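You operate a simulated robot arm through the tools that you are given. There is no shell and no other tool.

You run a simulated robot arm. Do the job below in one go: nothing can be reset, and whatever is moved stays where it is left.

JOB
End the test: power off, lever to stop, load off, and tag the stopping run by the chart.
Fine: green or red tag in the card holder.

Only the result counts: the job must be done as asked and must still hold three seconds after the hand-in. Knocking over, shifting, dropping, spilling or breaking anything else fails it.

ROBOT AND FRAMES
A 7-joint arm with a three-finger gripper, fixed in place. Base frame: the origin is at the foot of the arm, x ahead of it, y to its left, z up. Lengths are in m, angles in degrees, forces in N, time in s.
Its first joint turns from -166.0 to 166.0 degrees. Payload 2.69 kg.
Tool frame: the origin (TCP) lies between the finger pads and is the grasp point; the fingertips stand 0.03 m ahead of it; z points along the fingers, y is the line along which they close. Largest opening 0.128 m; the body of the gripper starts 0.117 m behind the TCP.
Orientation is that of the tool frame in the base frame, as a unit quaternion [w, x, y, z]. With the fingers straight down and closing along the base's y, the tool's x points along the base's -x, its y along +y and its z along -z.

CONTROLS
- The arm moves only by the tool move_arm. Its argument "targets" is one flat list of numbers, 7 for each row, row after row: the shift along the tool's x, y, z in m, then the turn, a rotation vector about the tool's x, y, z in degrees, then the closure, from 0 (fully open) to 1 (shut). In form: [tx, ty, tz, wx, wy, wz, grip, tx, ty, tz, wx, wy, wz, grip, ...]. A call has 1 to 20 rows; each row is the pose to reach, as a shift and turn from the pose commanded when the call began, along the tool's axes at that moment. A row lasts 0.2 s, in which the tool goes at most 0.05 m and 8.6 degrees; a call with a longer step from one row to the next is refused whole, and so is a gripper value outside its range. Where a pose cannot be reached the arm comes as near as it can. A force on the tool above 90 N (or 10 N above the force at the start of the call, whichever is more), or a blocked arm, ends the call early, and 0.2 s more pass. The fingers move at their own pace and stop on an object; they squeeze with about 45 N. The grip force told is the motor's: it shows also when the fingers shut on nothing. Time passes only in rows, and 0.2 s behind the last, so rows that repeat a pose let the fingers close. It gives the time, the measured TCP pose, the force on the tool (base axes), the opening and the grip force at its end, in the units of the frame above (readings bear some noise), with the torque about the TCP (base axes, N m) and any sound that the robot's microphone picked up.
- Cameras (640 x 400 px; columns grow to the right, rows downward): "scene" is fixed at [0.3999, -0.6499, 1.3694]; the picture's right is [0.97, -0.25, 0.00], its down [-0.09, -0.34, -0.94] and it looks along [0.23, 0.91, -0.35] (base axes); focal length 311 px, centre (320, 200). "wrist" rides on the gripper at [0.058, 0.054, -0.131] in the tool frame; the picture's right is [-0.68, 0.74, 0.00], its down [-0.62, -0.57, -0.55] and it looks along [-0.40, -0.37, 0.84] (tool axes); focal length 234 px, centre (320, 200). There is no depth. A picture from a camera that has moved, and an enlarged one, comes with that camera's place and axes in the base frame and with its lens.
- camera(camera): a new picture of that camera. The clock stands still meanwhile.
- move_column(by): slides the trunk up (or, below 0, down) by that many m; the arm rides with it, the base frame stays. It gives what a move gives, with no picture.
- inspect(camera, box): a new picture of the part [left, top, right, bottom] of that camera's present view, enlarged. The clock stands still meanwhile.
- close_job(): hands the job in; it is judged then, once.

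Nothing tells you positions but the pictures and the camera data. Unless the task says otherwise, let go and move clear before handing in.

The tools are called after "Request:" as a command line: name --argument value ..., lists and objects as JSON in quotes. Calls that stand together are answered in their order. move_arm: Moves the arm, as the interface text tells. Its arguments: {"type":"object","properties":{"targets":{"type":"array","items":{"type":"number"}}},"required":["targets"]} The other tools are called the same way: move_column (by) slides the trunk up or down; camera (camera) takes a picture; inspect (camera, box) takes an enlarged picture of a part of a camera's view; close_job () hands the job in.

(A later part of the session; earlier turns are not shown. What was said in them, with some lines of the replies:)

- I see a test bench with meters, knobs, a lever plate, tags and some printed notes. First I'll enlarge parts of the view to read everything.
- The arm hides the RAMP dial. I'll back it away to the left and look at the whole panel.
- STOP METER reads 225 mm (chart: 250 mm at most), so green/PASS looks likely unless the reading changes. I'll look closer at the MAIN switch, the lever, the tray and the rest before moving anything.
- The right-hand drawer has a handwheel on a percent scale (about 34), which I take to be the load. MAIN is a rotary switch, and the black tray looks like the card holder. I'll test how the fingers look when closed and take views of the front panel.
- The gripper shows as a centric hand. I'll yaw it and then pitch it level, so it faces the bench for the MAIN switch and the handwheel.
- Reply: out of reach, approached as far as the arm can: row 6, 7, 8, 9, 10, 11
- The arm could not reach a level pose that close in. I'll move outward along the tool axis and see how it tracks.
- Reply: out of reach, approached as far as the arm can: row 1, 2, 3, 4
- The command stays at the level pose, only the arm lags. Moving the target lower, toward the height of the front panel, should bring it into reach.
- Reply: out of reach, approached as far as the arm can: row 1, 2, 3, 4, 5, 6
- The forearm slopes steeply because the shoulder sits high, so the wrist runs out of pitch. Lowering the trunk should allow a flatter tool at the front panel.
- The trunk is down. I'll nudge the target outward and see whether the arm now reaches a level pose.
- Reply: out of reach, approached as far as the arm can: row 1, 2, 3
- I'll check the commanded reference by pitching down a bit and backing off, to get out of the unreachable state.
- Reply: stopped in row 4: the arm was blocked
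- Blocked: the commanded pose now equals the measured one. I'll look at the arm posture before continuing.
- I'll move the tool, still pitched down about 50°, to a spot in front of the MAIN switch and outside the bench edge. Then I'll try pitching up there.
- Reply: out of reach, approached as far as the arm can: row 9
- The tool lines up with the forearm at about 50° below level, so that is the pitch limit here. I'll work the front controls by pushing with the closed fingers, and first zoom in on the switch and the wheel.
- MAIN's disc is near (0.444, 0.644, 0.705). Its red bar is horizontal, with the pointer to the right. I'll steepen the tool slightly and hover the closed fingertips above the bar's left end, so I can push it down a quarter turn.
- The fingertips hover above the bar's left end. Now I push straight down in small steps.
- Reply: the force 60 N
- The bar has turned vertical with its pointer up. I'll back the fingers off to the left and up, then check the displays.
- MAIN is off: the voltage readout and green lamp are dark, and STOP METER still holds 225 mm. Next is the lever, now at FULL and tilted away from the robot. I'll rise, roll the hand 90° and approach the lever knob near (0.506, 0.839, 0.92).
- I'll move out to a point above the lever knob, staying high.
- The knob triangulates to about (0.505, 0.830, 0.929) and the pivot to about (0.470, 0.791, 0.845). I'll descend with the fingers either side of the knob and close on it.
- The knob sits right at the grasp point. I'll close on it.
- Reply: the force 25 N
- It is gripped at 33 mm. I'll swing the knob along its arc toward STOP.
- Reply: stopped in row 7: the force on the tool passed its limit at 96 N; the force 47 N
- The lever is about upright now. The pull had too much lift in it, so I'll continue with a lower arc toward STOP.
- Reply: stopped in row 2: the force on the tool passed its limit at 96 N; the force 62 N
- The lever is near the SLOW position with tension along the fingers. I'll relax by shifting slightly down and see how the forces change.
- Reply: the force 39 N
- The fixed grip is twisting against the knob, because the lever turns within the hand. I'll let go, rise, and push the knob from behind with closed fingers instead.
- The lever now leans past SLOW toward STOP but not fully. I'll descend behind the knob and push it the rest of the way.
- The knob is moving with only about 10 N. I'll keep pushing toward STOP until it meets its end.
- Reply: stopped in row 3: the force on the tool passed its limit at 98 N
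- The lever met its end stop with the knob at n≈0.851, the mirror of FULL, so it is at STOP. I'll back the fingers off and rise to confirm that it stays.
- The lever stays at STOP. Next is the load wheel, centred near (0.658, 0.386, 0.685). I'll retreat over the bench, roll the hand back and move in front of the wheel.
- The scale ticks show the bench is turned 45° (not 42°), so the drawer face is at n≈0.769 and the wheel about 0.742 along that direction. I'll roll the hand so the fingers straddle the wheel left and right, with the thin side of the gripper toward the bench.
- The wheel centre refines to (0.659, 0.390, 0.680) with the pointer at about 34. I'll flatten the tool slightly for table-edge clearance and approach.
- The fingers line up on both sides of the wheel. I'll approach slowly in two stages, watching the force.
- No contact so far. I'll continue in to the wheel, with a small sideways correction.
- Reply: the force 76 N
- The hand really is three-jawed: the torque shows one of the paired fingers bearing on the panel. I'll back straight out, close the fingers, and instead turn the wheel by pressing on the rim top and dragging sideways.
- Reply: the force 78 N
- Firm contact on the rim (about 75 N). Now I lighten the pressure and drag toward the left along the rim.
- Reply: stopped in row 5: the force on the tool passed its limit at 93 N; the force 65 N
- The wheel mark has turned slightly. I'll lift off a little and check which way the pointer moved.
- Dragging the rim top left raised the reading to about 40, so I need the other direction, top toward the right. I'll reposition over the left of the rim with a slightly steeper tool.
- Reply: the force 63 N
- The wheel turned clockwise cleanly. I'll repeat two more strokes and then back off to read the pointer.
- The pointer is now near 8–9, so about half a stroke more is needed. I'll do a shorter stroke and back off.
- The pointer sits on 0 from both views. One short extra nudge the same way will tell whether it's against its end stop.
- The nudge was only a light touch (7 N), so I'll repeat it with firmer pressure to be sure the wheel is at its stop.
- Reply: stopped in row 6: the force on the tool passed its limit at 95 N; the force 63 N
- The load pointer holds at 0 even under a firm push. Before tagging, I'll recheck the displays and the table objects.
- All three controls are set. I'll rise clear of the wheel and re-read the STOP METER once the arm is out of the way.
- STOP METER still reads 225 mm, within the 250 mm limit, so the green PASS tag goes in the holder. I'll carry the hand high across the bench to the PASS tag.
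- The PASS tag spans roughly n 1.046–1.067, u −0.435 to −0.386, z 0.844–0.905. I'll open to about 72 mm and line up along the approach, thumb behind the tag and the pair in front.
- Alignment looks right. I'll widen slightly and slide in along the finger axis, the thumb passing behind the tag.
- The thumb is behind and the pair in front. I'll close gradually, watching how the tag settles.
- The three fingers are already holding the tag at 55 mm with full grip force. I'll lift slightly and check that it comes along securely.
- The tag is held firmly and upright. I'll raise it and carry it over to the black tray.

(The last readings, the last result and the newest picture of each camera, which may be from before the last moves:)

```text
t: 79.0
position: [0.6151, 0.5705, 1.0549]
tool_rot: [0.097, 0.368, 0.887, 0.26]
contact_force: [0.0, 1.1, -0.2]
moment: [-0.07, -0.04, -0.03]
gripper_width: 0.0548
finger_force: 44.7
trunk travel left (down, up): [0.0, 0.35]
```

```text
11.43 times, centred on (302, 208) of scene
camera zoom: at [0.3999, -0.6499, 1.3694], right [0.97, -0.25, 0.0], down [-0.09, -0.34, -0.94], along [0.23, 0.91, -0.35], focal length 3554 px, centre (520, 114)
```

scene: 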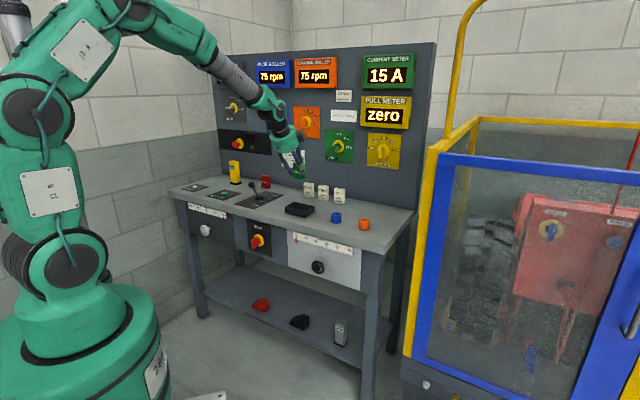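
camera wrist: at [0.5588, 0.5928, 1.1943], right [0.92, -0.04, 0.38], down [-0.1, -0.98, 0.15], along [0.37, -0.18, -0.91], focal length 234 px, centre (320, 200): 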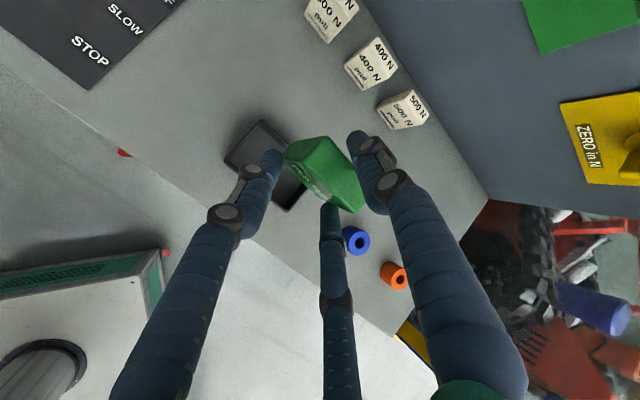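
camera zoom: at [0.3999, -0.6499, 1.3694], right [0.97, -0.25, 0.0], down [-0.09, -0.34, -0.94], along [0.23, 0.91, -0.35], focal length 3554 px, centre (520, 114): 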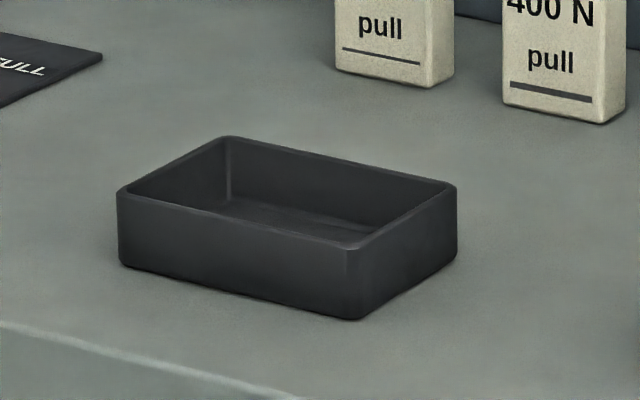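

The tray spans n≈0.818–0.890, u≈−0.024 to 0.083, and the tag hangs over its centre. I'll lower most of the way and check clearance.

Request:
move_arm --targets '[-0.0006, -0.0179, 0.0286, 0, 0, 0, 0.8, -0.0013, -0.0359, 0.0571, 0, 0, 0, 0.8, -0.0019, -0.0538, 0.0857, 0, 0, 0, 0.8, -0.0025, -0.0664, 0.1058, 0, 0, 0, 0.8, -0.0025, -0.0664, 0.1058, 0, 0, 0, 0.8]'

Request:
camera --camera "wrist"

Request:
inspect --camera "scene" --box '[270, 170, 340, 225]'

```text
t: 80.2
position: [0.6171, 0.5644, 0.9273]
tool_rot: [0.097, 0.369, 0.887, 0.26]
contact_force: [-0.9, 0.3, -1.1]
moment: [-0.03, -0.01, -0.01]
gripper_width: 0.0549
finger_force: 44.9
trunk travel left (down, up): [0.0, 0.35]
```

```text
taken
camera wrist: at [0.561, 0.5864, 1.0675], right [0.92, -0.04, 0.38], down [-0.1, -0.98, 0.15], along [0.37, -0.18, -0.91], focal length 234 px, centre (320, 200)
```

wrist: 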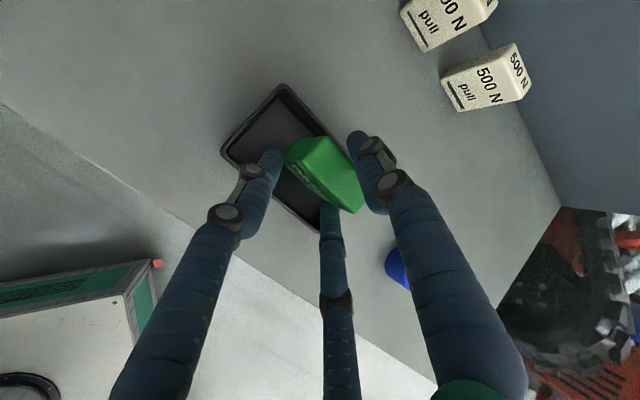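

```text
7.27 times, centred on (305, 198) of scene
camera zoom: at [0.3999, -0.6499, 1.3694], right [0.97, -0.25, 0.0], down [-0.09, -0.34, -0.94], along [0.23, 0.91, -0.35], focal length 2262 px, centre (429, 218)
```

zoom: 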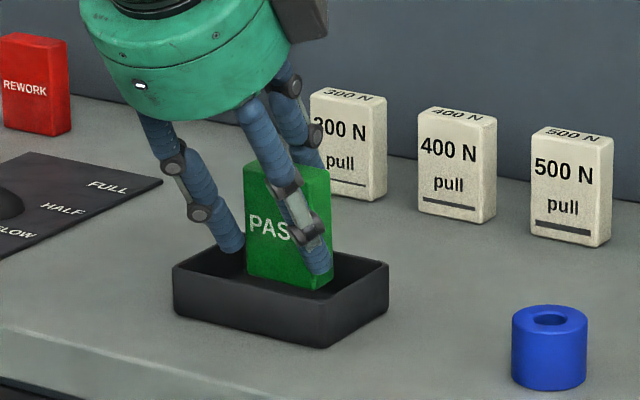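

The tag hangs upright inside the tray outline. I'll centre it by a few millimetres and lower gently to the floor of the tray.

Request:
move_arm --targets '[0.0024, -0.0032, 0.0051, 0, 0, 0, 0.8, 0.0045, -0.0064, 0.0102, 0, 0, 0, 0.8, 0.0044, -0.0085, 0.0135, 0, 0, 0, 0.8, 0.0044, -0.0085, 0.0135, 0, 0, 0, 0.8]'

Request:
camera --camera "wrist"

Request:
inspect --camera "scene" --box '[275, 180, 330, 222]'

```text
t: 81.2
position: [0.614, 0.5666, 0.9107]
tool_rot: [0.096, 0.368, 0.887, 0.26]
contact_force: [0.1, 0.6, -1.3]
moment: [-0.01, 0.03, 0.01]
gripper_width: 0.0551
finger_force: 45.0
trunk travel left (down, up): [0.0, 0.35]
```

```text
taken
camera wrist: at [0.5574, 0.5904, 1.0514], right [0.92, -0.04, 0.38], down [-0.1, -0.98, 0.15], along [0.37, -0.18, -0.91], focal length 234 px, centre (320, 200)
```

wrist: 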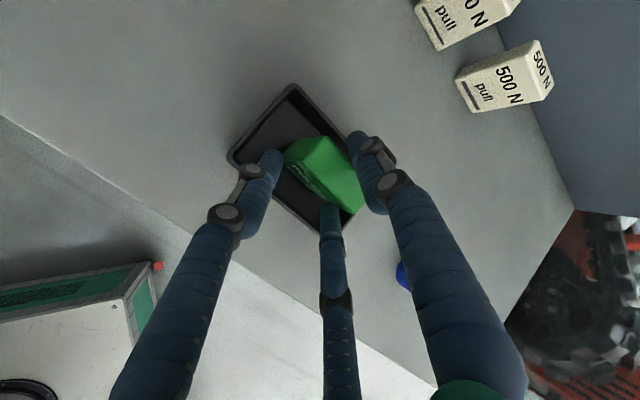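

```text
9.52 times, centred on (302, 201) of scene
camera zoom: at [0.3999, -0.6499, 1.3694], right [0.97, -0.25, 0.0], down [-0.09, -0.34, -0.94], along [0.23, 0.91, -0.35], focal length 2962 px, centre (487, 190)
```

zoom: 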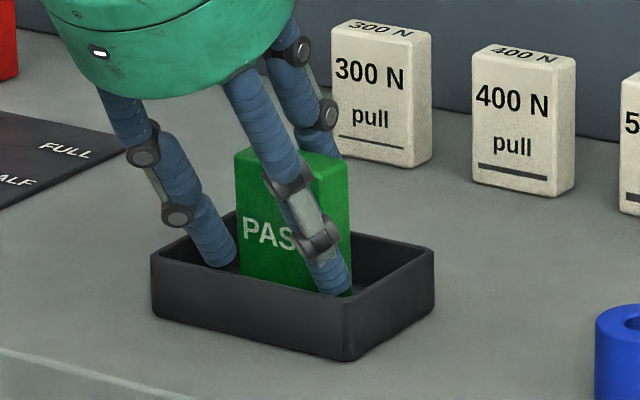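

Request:
move_arm --targets '[0, -0.0011, 0.0017, 0, 0, 0, 0.8, -0.0001, -0.0021, 0.0034, 0, 0, 0, 0.8, -0.0001, -0.0027, 0.0042, 0, 0, 0, 0.8]'

```text
t: 82.0
position: [0.6139, 0.5671, 0.9088]
tool_rot: [0.097, 0.368, 0.887, 0.262]
contact_force: [-2.7, -0.3, 18.3]
moment: [-0.26, -0.19, -0.04]
gripper_width: 0.055
finger_force: 44.9
trunk travel left (down, up): [0.0, 0.35]
```

The tag rests on the tray floor (18 N). I'll ease the pressure, open just enough to free it, and check.

Request:
move_arm --targets '[0, 0.0011, -0.0017, 0, 0, 0, 0.8, 0, 0.0011, -0.0017, 0, 0, 0, 0.56, 0, 0.0011, -0.0017, 0, 0, 0, 0.54, 0, 0.0011, -0.0017, 0, 0, 0, 0.53, 0, 0.0011, -0.0017, 0, 0, 0, 0.53]'

Request:
camera --camera "wrist"

Request:
inspect --camera "scene" --box '[275, 180, 330, 222]'

```text
t: 83.2
position: [0.6134, 0.5679, 0.9075]
tool_rot: [0.097, 0.369, 0.887, 0.259]
contact_force: [-0.2, -1.0, 0.7]
moment: [-0.01, -0.02, 0.0]
gripper_width: 0.0602
finger_force: 0.2
trunk travel left (down, up): [0.0, 0.35]
```

```text
taken
camera wrist: at [0.557, 0.5911, 1.0479], right [0.92, -0.04, 0.38], down [-0.1, -0.98, 0.15], along [0.37, -0.18, -0.91], focal length 234 px, centre (320, 200)
```

wrist: 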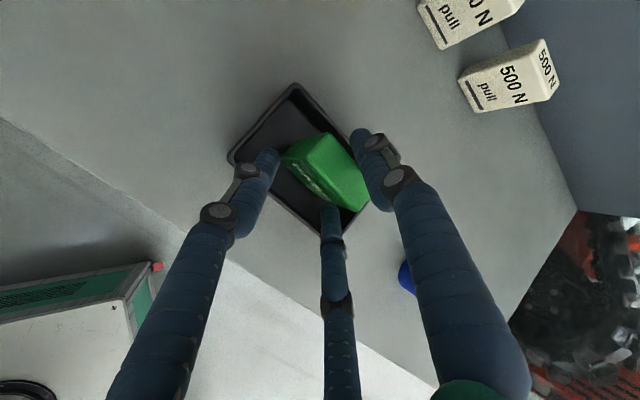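

```text
9.52 times, centred on (302, 201) of scene
camera zoom: at [0.3999, -0.6499, 1.3694], right [0.97, -0.25, 0.0], down [-0.09, -0.34, -0.94], along [0.23, 0.91, -0.35], focal length 2962 px, centre (487, 190)
```

zoom: 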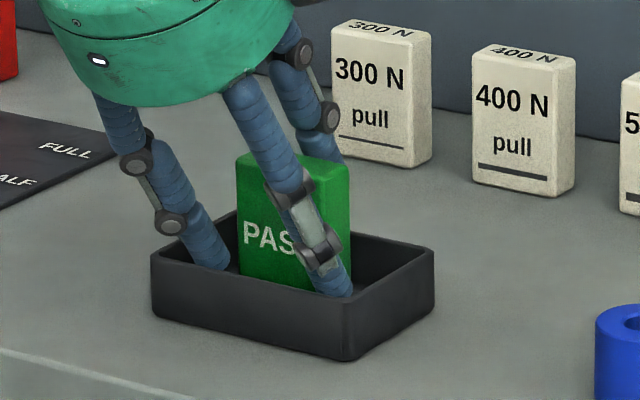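

The tag is free and standing in the tray. Now I retreat along the finger axis, opening a bit more as the tips clear the walls.

Request:
move_arm --targets '[0, 0, -0.006, 0, 0, 0, 0.52, 0, 0, -0.012, 0, 0, 0, 0.48, 0, 0, -0.02, 0, 0, 0, 0.42, 0, 0, -0.03, 0, 0, 0, 0.37, 0, 0, -0.045, 0, 0, 0, 0.33, 0, 0, -0.065, 0, 0, 0, 0.33, 0, 0, -0.09, 0, 0, 0, 0.33, 0, 0, -0.12, 0, 0, 0, 0.33]'

Request:
camera --camera "wrist"

Request:
inspect --camera "scene" --box '[275, 180, 330, 222]'

```text
t: 85.0
position: [0.5677, 0.5211, 1.0098]
tool_rot: [0.097, 0.369, 0.887, 0.258]
contact_force: [0.8, 0.0, -0.7]
moment: [-0.03, 0.01, 0.0]
gripper_width: 0.0858
finger_force: 0.0
trunk travel left (down, up): [0.0, 0.35]
```

```text
taken
camera wrist: at [0.5128, 0.5443, 1.1485], right [0.92, -0.04, 0.38], down [-0.1, -0.98, 0.15], along [0.37, -0.18, -0.91], focal length 234 px, centre (320, 200)
```

wrist: 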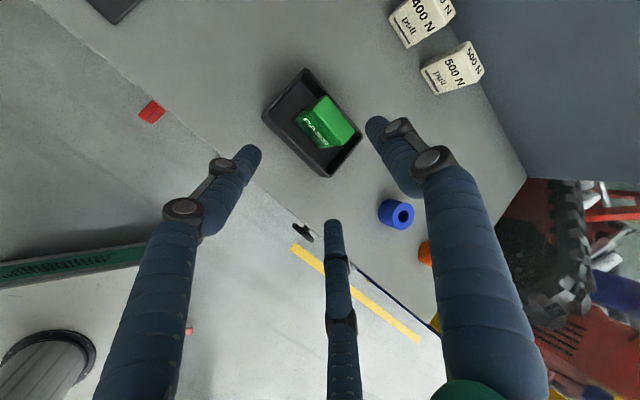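

```text
9.52 times, centred on (302, 201) of scene
camera zoom: at [0.3999, -0.6499, 1.3694], right [0.97, -0.25, 0.0], down [-0.09, -0.34, -0.94], along [0.23, 0.91, -0.35], focal length 2962 px, centre (487, 190)
```

zoom: 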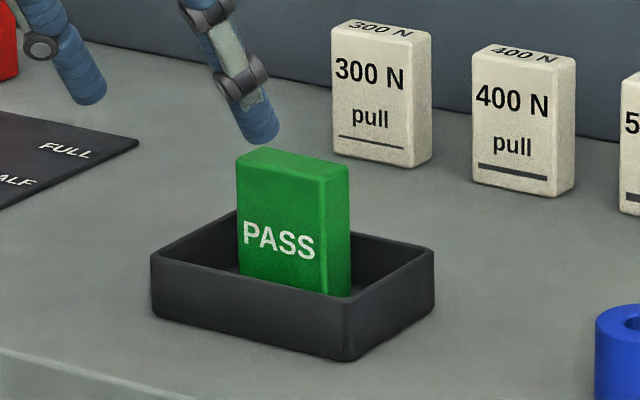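

The PASS tag stands in the tray. I'll move the arm well clear and do a final check of every control.

Request:
move_arm --targets '[0.0005, -0.0185, -0.041, 0, 0, 0, 0.33, 0.001, -0.037, -0.082, 0, 0, 0, 0.33, 0.0015, -0.0555, -0.123, 0, 0, 0, 0.33, 0.002, -0.074, -0.164, 0, 0, 0, 0.33]'

Request:
camera --camera "scene"

Request:
inspect --camera "scene" --box '[165, 165, 285, 260]'

Request:
inspect --camera "scene" --box '[270, 170, 390, 290]'

Request:
inspect --camera "scene" --box '[205, 40, 435, 190]'

```text
t: 86.0
position: [0.4624, 0.4159, 1.1108]
tool_rot: [0.097, 0.369, 0.888, 0.259]
contact_force: [-1.0, 0.5, 0.7]
moment: [-0.03, 0.04, 0.0]
gripper_width: 0.086
finger_force: 0.0
trunk travel left (down, up): [0.0, 0.35]
```

```text
taken
```

scene: 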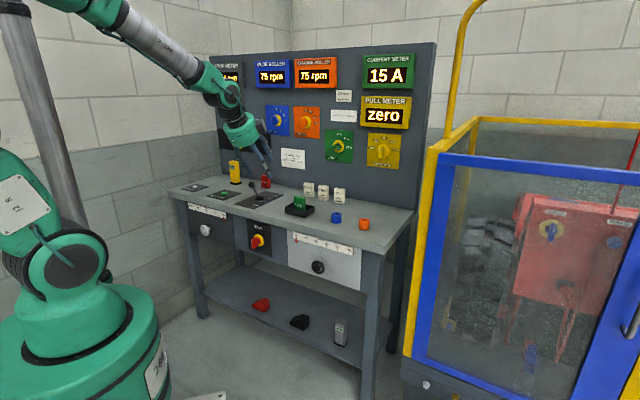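

```text
4.21 times, centred on (225, 212) of scene
camera zoom: at [0.3999, -0.6499, 1.3694], right [0.97, -0.25, 0.0], down [-0.09, -0.34, -0.94], along [0.23, 0.91, -0.35], focal length 1310 px, centre (720, 147)
```

zoom: 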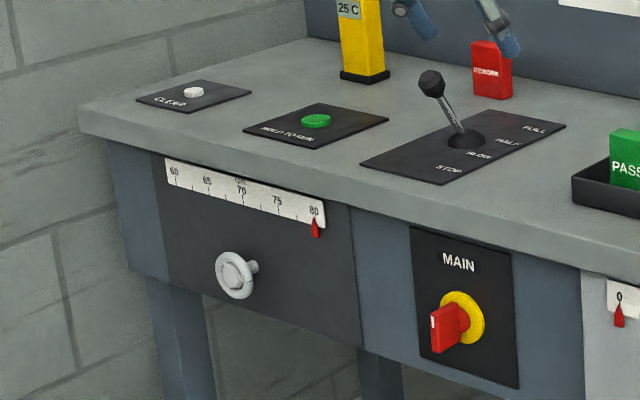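

```text
3.33 times, centred on (330, 230) of scene
camera zoom: at [0.3999, -0.6499, 1.3694], right [0.97, -0.25, 0.0], down [-0.09, -0.34, -0.94], along [0.23, 0.91, -0.35], focal length 1037 px, centre (287, 100)
```

zoom: 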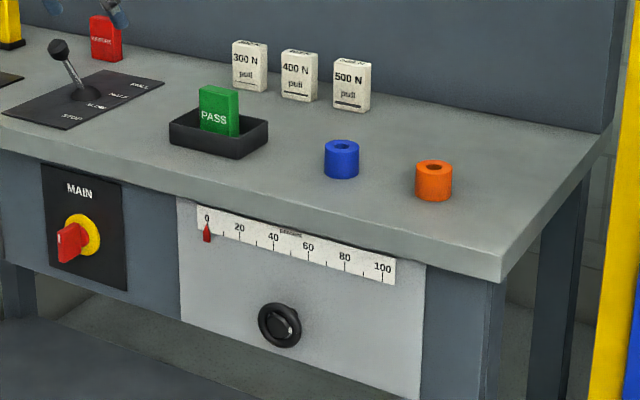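

```text
2.67 times, centred on (320, 115) of scene
camera zoom: at [0.3999, -0.6499, 1.3694], right [0.97, -0.25, 0.0], down [-0.09, -0.34, -0.94], along [0.23, 0.91, -0.35], focal length 829 px, centre (320, 427)
```

zoom: 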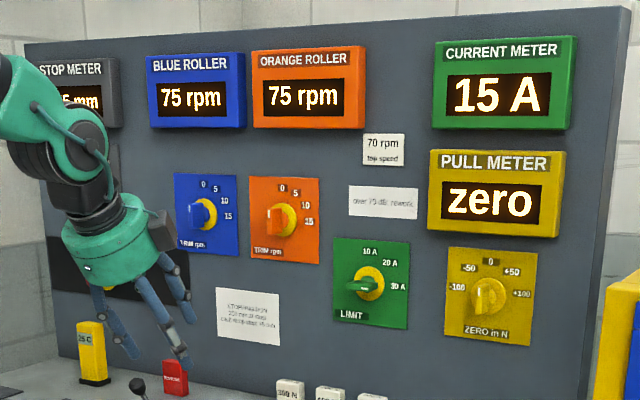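

Everything reads as asked: MAIN is off with its lamp dark, the lever is at STOP and the load pointer is at 0. The green PASS tag (225 mm against 250 mm at most) stands in the tray, other items look undisturbed, and the arm is clear. I'm handing in.

Request:
close_job

```text
The job is handed in.
```

The test is ended as asked and the job is handed in. The result of the judging isn't shown to me.

- **Power:** MAIN is turned off. The voltage readout and the green lamp on the panel went dark.
- **Lever:** it is against its end stop at STOP and stayed there after I let go.
- **Load:** the load pointer reads 0 percent. A firm extra push didn't move it, so it is at its stop. My first drag on the wheel briefly raised it from about 34 to 40 before I reversed direction.
- **Tag:** the STOP METER reads 225 mm, within the chart's 250 mm limit, so I used the green PASS tag. It stands upright in the black tray on the bench. Nothing was labelled as the card holder, so I took the tray to be it.

While reaching for the load wheel, one finger pressed against the drawer front, and I backed off. In the last pictures the other items on the bench look undisturbed, and the arm is clear of it.
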